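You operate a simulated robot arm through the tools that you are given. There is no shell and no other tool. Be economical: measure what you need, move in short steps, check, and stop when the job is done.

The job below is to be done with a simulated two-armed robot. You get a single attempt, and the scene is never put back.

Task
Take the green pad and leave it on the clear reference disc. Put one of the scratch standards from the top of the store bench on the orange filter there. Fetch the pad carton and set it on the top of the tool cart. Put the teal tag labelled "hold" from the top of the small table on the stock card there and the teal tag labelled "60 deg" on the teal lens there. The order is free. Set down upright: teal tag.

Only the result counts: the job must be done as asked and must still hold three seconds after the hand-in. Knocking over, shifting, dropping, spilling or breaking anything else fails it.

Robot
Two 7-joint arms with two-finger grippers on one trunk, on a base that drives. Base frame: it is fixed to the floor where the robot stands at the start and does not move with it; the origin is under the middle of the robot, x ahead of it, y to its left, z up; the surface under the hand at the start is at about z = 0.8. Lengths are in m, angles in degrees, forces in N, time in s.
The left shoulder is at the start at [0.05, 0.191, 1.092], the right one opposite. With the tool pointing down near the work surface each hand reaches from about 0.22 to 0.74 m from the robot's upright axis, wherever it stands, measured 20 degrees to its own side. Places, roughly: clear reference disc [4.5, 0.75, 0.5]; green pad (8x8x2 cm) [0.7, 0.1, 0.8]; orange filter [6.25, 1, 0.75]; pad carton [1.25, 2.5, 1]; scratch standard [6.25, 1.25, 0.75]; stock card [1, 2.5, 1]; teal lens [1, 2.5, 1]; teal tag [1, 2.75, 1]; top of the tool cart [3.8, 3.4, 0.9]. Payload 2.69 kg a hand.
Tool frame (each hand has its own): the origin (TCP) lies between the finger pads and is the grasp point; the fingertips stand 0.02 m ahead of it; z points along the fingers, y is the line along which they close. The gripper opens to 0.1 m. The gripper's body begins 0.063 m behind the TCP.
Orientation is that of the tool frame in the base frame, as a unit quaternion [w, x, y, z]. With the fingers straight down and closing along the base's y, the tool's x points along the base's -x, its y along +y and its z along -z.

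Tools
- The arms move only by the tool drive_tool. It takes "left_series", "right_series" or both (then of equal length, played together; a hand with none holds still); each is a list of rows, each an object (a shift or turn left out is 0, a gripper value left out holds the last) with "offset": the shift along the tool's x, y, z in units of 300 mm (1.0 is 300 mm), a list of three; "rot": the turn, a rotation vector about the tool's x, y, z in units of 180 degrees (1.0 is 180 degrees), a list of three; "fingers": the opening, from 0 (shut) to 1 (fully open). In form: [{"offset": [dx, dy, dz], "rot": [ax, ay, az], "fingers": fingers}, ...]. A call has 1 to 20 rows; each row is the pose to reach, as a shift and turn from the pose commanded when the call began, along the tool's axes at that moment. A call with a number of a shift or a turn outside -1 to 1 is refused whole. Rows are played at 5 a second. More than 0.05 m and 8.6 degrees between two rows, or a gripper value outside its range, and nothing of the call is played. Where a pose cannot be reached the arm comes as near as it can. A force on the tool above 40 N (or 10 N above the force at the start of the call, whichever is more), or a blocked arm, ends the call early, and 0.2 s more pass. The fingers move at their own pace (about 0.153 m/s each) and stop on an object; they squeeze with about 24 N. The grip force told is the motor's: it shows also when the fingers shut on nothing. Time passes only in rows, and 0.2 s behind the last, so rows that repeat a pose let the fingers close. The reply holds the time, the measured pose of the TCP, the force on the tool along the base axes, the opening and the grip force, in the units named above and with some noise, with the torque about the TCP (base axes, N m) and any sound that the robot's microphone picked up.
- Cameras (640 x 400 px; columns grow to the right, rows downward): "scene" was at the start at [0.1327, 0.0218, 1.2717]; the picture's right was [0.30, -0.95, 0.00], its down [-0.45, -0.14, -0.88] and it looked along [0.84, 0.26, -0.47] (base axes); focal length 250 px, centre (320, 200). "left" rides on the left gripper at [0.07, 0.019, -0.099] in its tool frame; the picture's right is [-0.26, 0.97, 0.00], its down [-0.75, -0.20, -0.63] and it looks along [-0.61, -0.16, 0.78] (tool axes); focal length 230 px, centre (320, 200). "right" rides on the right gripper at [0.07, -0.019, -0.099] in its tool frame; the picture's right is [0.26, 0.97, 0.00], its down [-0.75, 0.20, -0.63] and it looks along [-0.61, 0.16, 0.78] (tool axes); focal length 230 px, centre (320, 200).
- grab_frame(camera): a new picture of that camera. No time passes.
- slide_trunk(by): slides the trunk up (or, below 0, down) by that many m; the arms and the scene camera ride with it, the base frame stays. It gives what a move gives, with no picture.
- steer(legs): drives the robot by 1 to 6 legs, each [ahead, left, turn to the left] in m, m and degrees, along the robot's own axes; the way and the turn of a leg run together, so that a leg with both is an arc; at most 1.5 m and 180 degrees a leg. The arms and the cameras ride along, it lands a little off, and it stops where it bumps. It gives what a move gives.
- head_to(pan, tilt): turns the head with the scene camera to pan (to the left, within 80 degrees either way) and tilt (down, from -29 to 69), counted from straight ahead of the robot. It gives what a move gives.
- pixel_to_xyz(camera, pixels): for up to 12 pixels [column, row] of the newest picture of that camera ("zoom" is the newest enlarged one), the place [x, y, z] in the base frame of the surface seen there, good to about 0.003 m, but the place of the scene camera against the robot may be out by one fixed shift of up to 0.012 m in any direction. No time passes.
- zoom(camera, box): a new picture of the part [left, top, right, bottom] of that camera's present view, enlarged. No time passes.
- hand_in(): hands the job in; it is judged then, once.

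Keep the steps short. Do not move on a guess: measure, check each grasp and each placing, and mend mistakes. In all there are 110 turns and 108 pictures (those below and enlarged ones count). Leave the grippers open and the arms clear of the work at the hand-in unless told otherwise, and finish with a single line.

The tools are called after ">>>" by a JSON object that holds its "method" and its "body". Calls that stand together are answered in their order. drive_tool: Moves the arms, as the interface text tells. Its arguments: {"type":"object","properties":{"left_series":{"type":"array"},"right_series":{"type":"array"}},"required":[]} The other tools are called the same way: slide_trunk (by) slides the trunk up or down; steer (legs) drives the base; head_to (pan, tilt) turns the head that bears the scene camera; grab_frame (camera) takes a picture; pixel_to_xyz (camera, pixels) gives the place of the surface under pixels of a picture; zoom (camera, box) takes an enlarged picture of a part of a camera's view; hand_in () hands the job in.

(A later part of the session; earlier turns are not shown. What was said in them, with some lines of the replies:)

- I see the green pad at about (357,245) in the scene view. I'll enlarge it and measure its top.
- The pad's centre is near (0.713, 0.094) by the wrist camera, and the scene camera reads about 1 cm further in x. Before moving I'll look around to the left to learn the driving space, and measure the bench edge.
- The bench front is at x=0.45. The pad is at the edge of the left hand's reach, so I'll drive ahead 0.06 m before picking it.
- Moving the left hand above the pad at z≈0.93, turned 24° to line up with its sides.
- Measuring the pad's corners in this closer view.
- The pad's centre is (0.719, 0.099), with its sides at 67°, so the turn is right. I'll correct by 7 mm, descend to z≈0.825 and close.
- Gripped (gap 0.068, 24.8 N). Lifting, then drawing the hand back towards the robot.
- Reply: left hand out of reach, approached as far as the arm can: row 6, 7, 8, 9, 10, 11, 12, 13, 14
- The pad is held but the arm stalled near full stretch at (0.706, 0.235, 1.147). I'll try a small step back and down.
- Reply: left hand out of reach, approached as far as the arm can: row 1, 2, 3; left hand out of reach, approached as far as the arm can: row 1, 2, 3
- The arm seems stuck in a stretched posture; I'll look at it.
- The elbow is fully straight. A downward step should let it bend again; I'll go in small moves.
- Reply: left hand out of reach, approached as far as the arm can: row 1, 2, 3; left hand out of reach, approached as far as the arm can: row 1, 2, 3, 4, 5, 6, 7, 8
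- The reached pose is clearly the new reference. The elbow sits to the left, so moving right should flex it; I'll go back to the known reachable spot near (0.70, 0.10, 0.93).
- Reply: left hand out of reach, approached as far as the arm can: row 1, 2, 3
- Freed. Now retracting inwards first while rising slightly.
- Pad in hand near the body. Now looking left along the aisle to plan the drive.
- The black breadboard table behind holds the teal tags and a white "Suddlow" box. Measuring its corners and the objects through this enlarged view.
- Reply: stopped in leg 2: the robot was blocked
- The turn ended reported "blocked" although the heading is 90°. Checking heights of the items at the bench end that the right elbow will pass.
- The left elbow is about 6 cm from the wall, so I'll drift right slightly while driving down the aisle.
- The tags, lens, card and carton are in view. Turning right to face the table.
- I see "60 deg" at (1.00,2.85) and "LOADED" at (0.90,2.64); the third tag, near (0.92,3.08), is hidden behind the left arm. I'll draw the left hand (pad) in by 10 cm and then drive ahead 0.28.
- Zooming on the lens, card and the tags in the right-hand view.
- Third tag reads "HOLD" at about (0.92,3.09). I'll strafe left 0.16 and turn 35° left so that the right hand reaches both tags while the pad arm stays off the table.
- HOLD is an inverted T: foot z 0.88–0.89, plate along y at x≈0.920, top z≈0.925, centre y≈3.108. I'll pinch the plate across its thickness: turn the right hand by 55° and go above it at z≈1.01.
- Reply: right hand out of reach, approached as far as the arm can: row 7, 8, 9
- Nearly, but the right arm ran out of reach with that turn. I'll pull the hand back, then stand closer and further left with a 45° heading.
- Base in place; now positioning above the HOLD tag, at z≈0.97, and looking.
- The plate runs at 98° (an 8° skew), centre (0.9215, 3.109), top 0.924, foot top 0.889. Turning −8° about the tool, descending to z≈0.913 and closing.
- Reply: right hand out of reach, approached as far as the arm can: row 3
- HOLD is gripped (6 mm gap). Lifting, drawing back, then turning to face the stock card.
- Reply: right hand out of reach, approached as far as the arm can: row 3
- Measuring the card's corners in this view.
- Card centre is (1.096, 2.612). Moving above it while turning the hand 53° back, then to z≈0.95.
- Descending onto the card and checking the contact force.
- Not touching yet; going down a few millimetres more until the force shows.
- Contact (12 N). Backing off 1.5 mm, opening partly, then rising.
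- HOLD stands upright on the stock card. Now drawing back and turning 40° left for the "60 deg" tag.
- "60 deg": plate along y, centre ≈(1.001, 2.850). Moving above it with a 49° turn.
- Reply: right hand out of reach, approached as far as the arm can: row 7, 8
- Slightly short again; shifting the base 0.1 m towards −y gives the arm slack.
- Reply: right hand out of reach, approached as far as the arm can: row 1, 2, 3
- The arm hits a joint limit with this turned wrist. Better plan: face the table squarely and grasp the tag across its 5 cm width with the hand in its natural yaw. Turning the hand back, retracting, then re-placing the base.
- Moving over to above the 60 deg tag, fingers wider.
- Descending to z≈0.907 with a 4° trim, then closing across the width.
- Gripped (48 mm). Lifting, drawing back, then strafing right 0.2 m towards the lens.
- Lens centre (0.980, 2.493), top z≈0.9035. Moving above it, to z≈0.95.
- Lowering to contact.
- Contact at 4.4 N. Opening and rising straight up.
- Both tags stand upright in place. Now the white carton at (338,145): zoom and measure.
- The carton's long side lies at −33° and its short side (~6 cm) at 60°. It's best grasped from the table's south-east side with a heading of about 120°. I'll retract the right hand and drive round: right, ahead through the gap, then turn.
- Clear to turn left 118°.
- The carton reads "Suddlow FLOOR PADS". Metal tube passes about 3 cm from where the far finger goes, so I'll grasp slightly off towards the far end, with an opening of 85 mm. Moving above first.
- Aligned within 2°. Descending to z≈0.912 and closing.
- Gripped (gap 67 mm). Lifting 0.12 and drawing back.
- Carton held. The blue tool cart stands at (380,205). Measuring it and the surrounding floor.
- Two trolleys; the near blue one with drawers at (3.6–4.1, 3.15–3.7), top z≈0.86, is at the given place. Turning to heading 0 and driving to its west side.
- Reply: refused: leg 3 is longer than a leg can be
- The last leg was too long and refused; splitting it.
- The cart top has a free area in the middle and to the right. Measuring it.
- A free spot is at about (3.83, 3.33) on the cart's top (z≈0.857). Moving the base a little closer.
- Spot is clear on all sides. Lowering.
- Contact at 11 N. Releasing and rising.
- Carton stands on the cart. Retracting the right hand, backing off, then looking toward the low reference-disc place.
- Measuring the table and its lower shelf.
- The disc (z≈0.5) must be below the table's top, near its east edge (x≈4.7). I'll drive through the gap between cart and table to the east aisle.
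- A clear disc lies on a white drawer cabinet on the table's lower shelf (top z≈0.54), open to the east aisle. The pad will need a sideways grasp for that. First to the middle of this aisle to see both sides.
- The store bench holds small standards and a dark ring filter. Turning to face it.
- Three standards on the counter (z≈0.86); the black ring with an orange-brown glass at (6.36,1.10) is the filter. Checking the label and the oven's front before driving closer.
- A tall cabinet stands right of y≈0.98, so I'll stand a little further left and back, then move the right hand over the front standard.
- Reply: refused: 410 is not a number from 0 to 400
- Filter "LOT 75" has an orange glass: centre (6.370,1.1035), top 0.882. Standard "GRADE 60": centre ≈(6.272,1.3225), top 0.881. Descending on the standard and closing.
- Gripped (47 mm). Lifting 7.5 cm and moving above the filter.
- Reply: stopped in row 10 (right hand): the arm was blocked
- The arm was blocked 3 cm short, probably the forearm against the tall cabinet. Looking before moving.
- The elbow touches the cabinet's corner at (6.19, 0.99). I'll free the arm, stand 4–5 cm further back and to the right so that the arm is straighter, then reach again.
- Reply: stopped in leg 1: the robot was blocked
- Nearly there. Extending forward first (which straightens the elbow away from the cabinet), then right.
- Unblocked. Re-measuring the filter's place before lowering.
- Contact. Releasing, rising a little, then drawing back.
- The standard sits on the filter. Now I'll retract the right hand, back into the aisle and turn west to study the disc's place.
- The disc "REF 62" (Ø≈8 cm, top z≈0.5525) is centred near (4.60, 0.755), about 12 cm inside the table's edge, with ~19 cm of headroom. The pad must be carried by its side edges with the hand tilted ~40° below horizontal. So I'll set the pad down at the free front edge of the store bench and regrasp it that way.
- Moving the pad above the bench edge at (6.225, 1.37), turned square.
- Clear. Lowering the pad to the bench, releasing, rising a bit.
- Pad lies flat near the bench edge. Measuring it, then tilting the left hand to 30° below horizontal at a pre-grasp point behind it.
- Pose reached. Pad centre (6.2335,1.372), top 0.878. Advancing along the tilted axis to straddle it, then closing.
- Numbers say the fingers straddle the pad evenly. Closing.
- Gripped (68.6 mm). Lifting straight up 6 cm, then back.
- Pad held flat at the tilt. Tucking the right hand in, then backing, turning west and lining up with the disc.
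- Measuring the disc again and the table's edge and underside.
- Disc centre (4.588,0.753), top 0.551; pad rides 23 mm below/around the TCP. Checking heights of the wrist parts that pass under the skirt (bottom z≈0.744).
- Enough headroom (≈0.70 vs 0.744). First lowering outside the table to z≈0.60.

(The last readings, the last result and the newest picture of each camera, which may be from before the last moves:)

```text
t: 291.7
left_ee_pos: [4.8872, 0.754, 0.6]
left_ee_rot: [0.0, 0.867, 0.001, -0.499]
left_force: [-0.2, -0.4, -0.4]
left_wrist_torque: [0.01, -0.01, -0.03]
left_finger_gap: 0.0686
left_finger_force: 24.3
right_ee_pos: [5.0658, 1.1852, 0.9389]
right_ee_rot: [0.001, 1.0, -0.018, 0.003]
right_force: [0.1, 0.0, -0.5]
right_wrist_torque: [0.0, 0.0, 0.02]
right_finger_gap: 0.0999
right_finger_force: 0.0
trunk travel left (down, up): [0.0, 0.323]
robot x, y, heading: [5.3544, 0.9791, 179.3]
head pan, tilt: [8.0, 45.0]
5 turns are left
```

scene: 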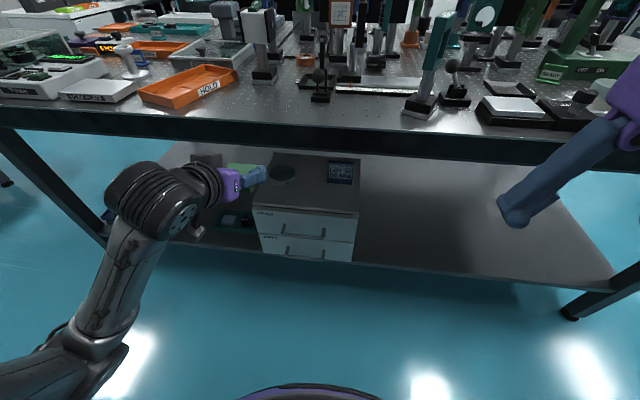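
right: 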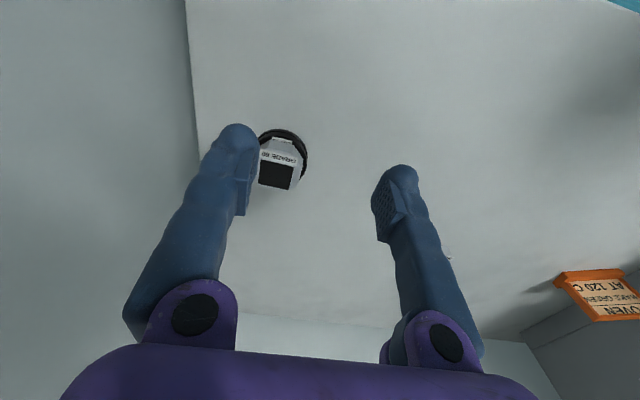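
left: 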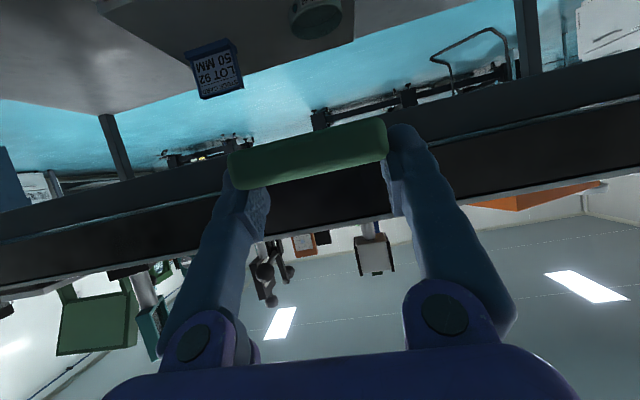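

Five turns are left, so I'll combine steps: drive 0.12 m ahead (the hand goes under at a safe height), then a first part of the reach.

>>> {"method": "steer", "body": {"legs": [[0.12, 0, 0]]}}

>>> {"method": "drive_tool", "body": {"left_series": [{"offset": [-0.06, 0, 0.104]}, {"offset": [-0.12, 0, 0.208]}, {"offset": [-0.184, 0, 0.317]}, {"offset": [-0.184, 0, 0.317]}]}}

>>> {"method": "grab_frame", "body": {"camera": "left"}}

>>> {"method": "grab_frame", "body": {"camera": "scene"}}

```text
t: 293.0
left_ee_pos: [4.7672, 0.7563, 0.6005]
left_ee_rot: [0.0, 0.866, 0.0, -0.5]
left_force: [-0.3, 0.4, -0.7]
left_wrist_torque: [-0.02, 0.0, 0.02]
left_finger_gap: 0.0687
left_finger_force: 23.4
right_ee_pos: [4.9473, 1.1862, 0.9393]
right_ee_rot: [0.001, 1.0, -0.02, 0.003]
right_force: [-0.4, 0.8, 0.7]
right_wrist_torque: [0.05, 0.01, 0.01]
right_finger_gap: 0.1002
right_finger_force: 0.0
trunk travel left (down, up): [0.0, 0.323]
robot x, y, heading: [5.2382, 0.9831, 179.2]
head pan, tilt: [8.0, 45.0]
```

```text
t: 294.0
left_ee_pos: [4.6567, 0.7585, 0.6036]
left_ee_rot: [-0.001, 0.867, -0.001, -0.499]
left_force: [0.1, -0.1, 0.0]
left_wrist_torque: [0.01, 0.01, 0.02]
left_finger_gap: 0.0684
left_finger_force: 23.7
right_ee_pos: [4.9479, 1.1873, 0.9378]
right_ee_rot: [0.001, 1.0, -0.019, 0.002]
right_force: [0.6, 0.3, -0.5]
right_wrist_torque: [-0.02, 0.02, 0.0]
right_finger_gap: 0.0998
right_finger_force: 0.2
trunk travel left (down, up): [0.0, 0.323]
robot x, y, heading: [5.2394, 0.9866, 179.4]
head pan, tilt: [8.0, 45.0]
```

```text
13 pictures are left
```

left: 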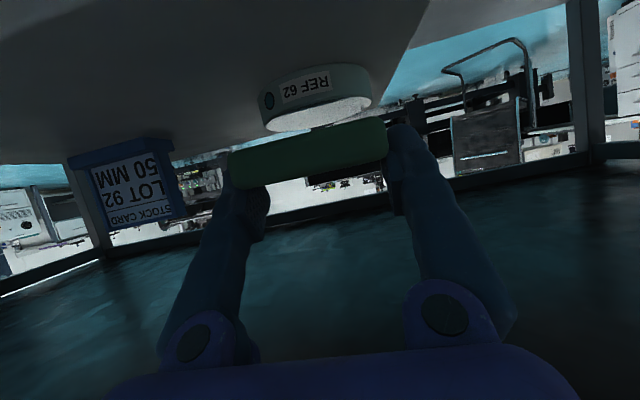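

```text
12 pictures are left
4 turns are left
```

scene: 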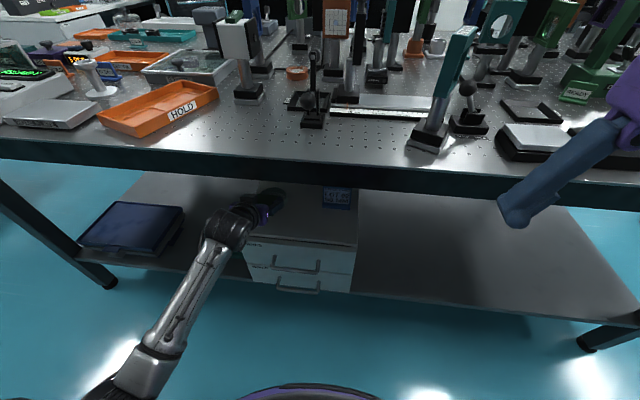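

Pad is in line with the disc. Reaching the last 6 cm and lowering to just above contact.

>>> {"method": "pixel_to_xyz", "body": {"camera": "left", "pixels": [[264, 110], [310, 90], [368, 90], [320, 118], [285, 122], [350, 112]]}}

>>> {"method": "drive_tool", "body": {"left_series": [{"offset": [-0.054, 0.009, 0.092]}, {"offset": [-0.107, 0.018, 0.184]}, {"offset": [-0.067, 0.018, 0.207]}, {"offset": [-0.027, 0.018, 0.23]}, {"offset": [-0.021, 0.018, 0.2335]}, {"offset": [-0.018, 0.018, 0.235]}]}}

>>> {"method": "grab_frame", "body": {"camera": "left"}}

>>> {"method": "zoom", "body": {"camera": "scene", "box": [200, 150, 370, 250]}}

```text
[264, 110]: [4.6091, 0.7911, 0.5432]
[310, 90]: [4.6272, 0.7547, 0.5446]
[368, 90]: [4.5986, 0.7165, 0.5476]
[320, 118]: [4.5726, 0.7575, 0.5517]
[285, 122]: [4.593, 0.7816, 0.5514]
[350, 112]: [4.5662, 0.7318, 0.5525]
```

```text
t: 295.4
left_ee_pos: [4.5927, 0.7505, 0.5788]
left_ee_rot: [0.001, 0.862, 0.001, -0.506]
left_force: [-2.7, -1.8, 27.1]
left_wrist_torque: [0.52, -0.59, 0.02]
left_finger_gap: 0.0684
left_finger_force: 24.0
right_ee_pos: [4.9483, 1.1881, 0.94]
right_ee_rot: [0.001, 1.0, -0.019, 0.001]
right_force: [1.3, -1.0, -0.1]
right_wrist_torque: [-0.03, 0.02, 0.01]
right_finger_gap: 0.1002
right_finger_force: 0.1
trunk travel left (down, up): [0.0, 0.323]
robot x, y, heading: [5.2379, 0.9916, 179.2]
head pan, tilt: [8.0, 45.0]
```

```text
11 pictures are left
```

left: 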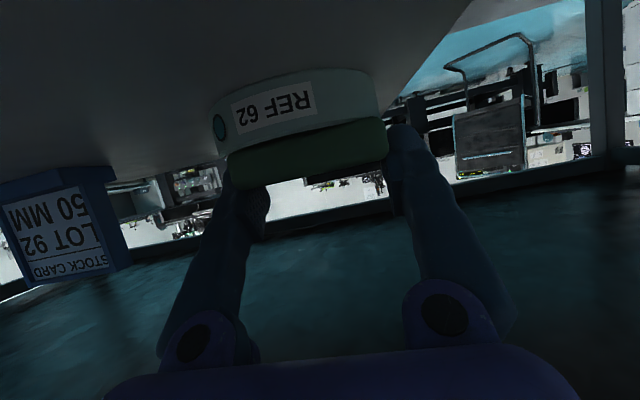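

```text
3.76 times, centred on (285, 200) of scene
3 turns are left
```

zoom: 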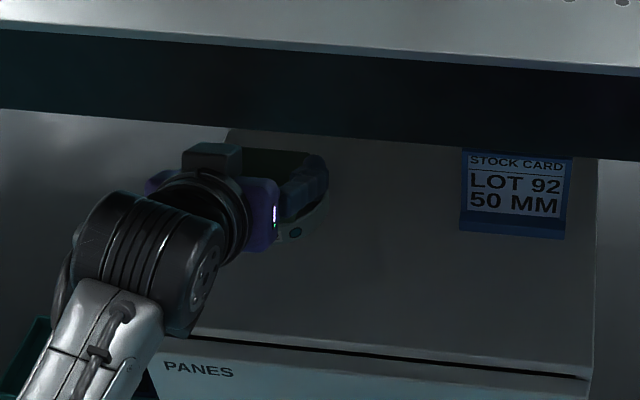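

The pad rests on the disc (27 N press). Easing up 5 mm, opening, withdrawing along the hand's own axis and out, then viewing the result.

>>> {"method": "drive_tool", "body": {"left_series": [{"offset": [-0.0144, 0, -0.0084]}, {"offset": [-0.0144, 0, -0.0084], "fingers": 1}, {"offset": [-0.0144, 0, -0.0084], "fingers": 1}, {"offset": [-0.0144, 0, -0.0084], "fingers": 1}, {"offset": [-0.0144, 0, -0.06]}, {"offset": [-0.0144, 0, -0.15]}, {"offset": [-0.0144, 0, -0.24]}, {"offset": [-0.0144, 0, -0.34]}, {"offset": [0.055, 0, -0.46]}, {"offset": [0.125, 0, -0.58]}, {"offset": [0.195, 0, -0.7]}, {"offset": [0.265, 0, -0.82]}, {"offset": [0.32, 0, -0.92]}, {"offset": [0.32, 0, -0.92]}]}}

>>> {"method": "grab_frame", "body": {"camera": "scene"}}

>>> {"method": "zoom", "body": {"camera": "scene", "box": [200, 150, 370, 250]}}

>>> {"method": "grab_frame", "body": {"camera": "left"}}

>>> {"method": "steer", "body": {"legs": [[-0.12, 0, 0]]}}

>>> {"method": "zoom", "body": {"camera": "scene", "box": [200, 130, 370, 230]}}

```text
t: 298.4
left_ee_pos: [4.88, 0.7524, 0.6247]
left_ee_rot: [0.0, 0.866, 0.001, -0.5]
left_force: [-0.2, 0.1, 0.1]
left_wrist_torque: [-0.02, -0.01, -0.01]
left_finger_gap: 0.0999
left_finger_force: 0.1
right_ee_pos: [4.948, 1.1859, 0.9383]
right_ee_rot: [0.001, 1.0, -0.019, 0.001]
right_force: [0.5, -0.4, -0.2]
right_wrist_torque: [-0.04, 0.0, -0.01]
right_finger_gap: 0.1001
right_finger_force: 0.0
trunk travel left (down, up): [0.0, 0.323]
robot x, y, heading: [5.2387, 0.9871, 178.9]
head pan, tilt: [8.0, 45.0]
```

```text
9 pictures are left
```

scene: 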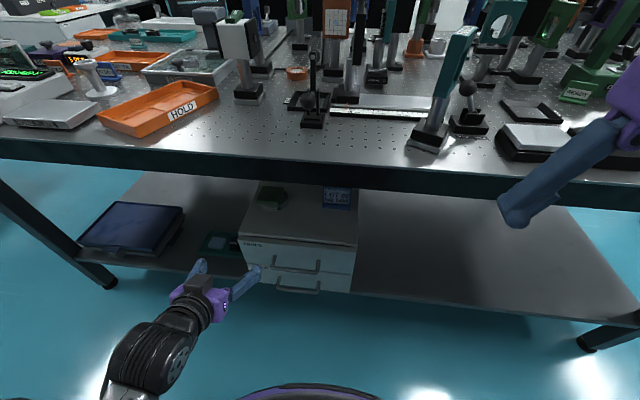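

```text
3.76 times, centred on (285, 200) of scene
```

zoom: 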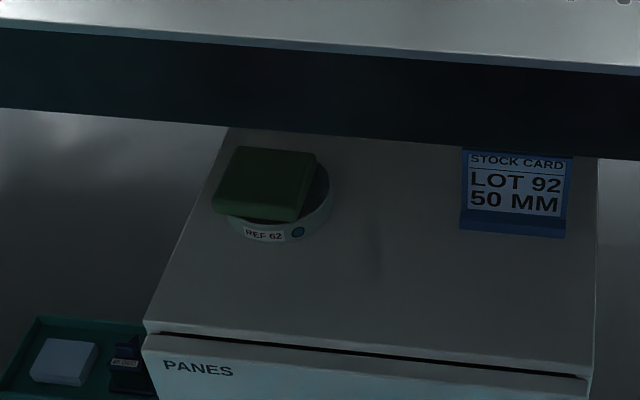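

```text
7 pictures are left
```

left: 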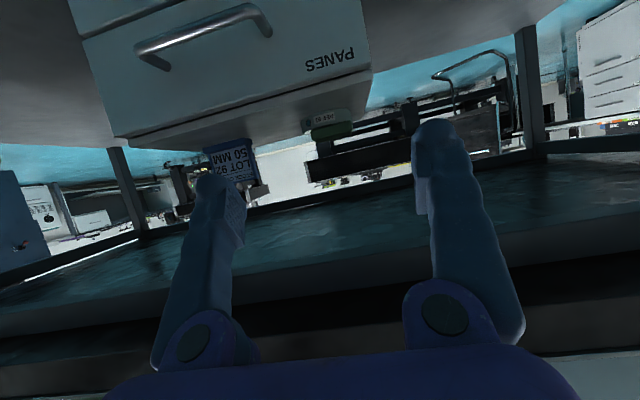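

```text
t: 299.6
left_ee_pos: [5.0019, 0.7512, 0.625]
left_ee_rot: [-0.001, 0.866, -0.001, -0.5]
left_force: [-0.5, -0.5, -0.5]
left_wrist_torque: [-0.02, -0.02, 0.0]
left_finger_gap: 0.0999
left_finger_force: 0.1
right_ee_pos: [5.068, 1.1874, 0.9396]
right_ee_rot: [0.001, 1.0, -0.02, 0.003]
right_force: [-1.2, -0.4, 0.8]
right_wrist_torque: [0.04, 0.0, 0.01]
right_finger_gap: 0.0999
right_finger_force: 0.1
trunk travel left (down, up): [0.0, 0.323]
robot x, y, heading: [5.3573, 0.9861, 179.1]
head pan, tilt: [8.0, 45.0]
```

```text
3.76 times, centred on (285, 180) of scene
2 turns are left
```

zoom: 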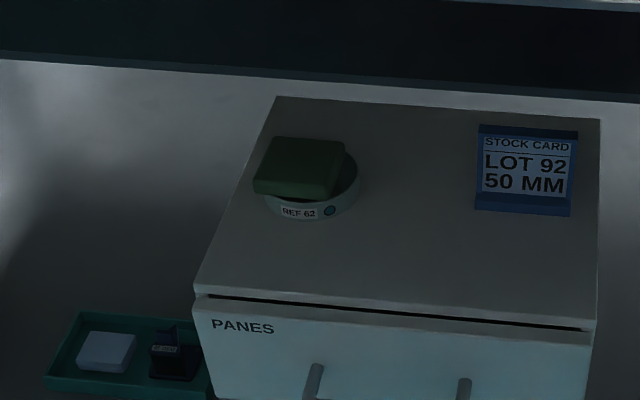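

The pad lies flat on the reference disc, a little to one side but well supported, and both hands are open and clear. Handing in.

>>> {"method": "hand_in", "body": {}}

```text
The job is handed in.
```

All five placements are done and handed in: green pad on the clear disc (about 1.5 cm off centre), "GRADE 60" standard on the orange filter, carton on the tool cart, "HOLD" upright on the stock card and "60 deg" upright on the teal lens; the right elbow touched the tall cabinet by the store bench and one early turn stopped as blocked near the wall, and I saw nothing moved either time.
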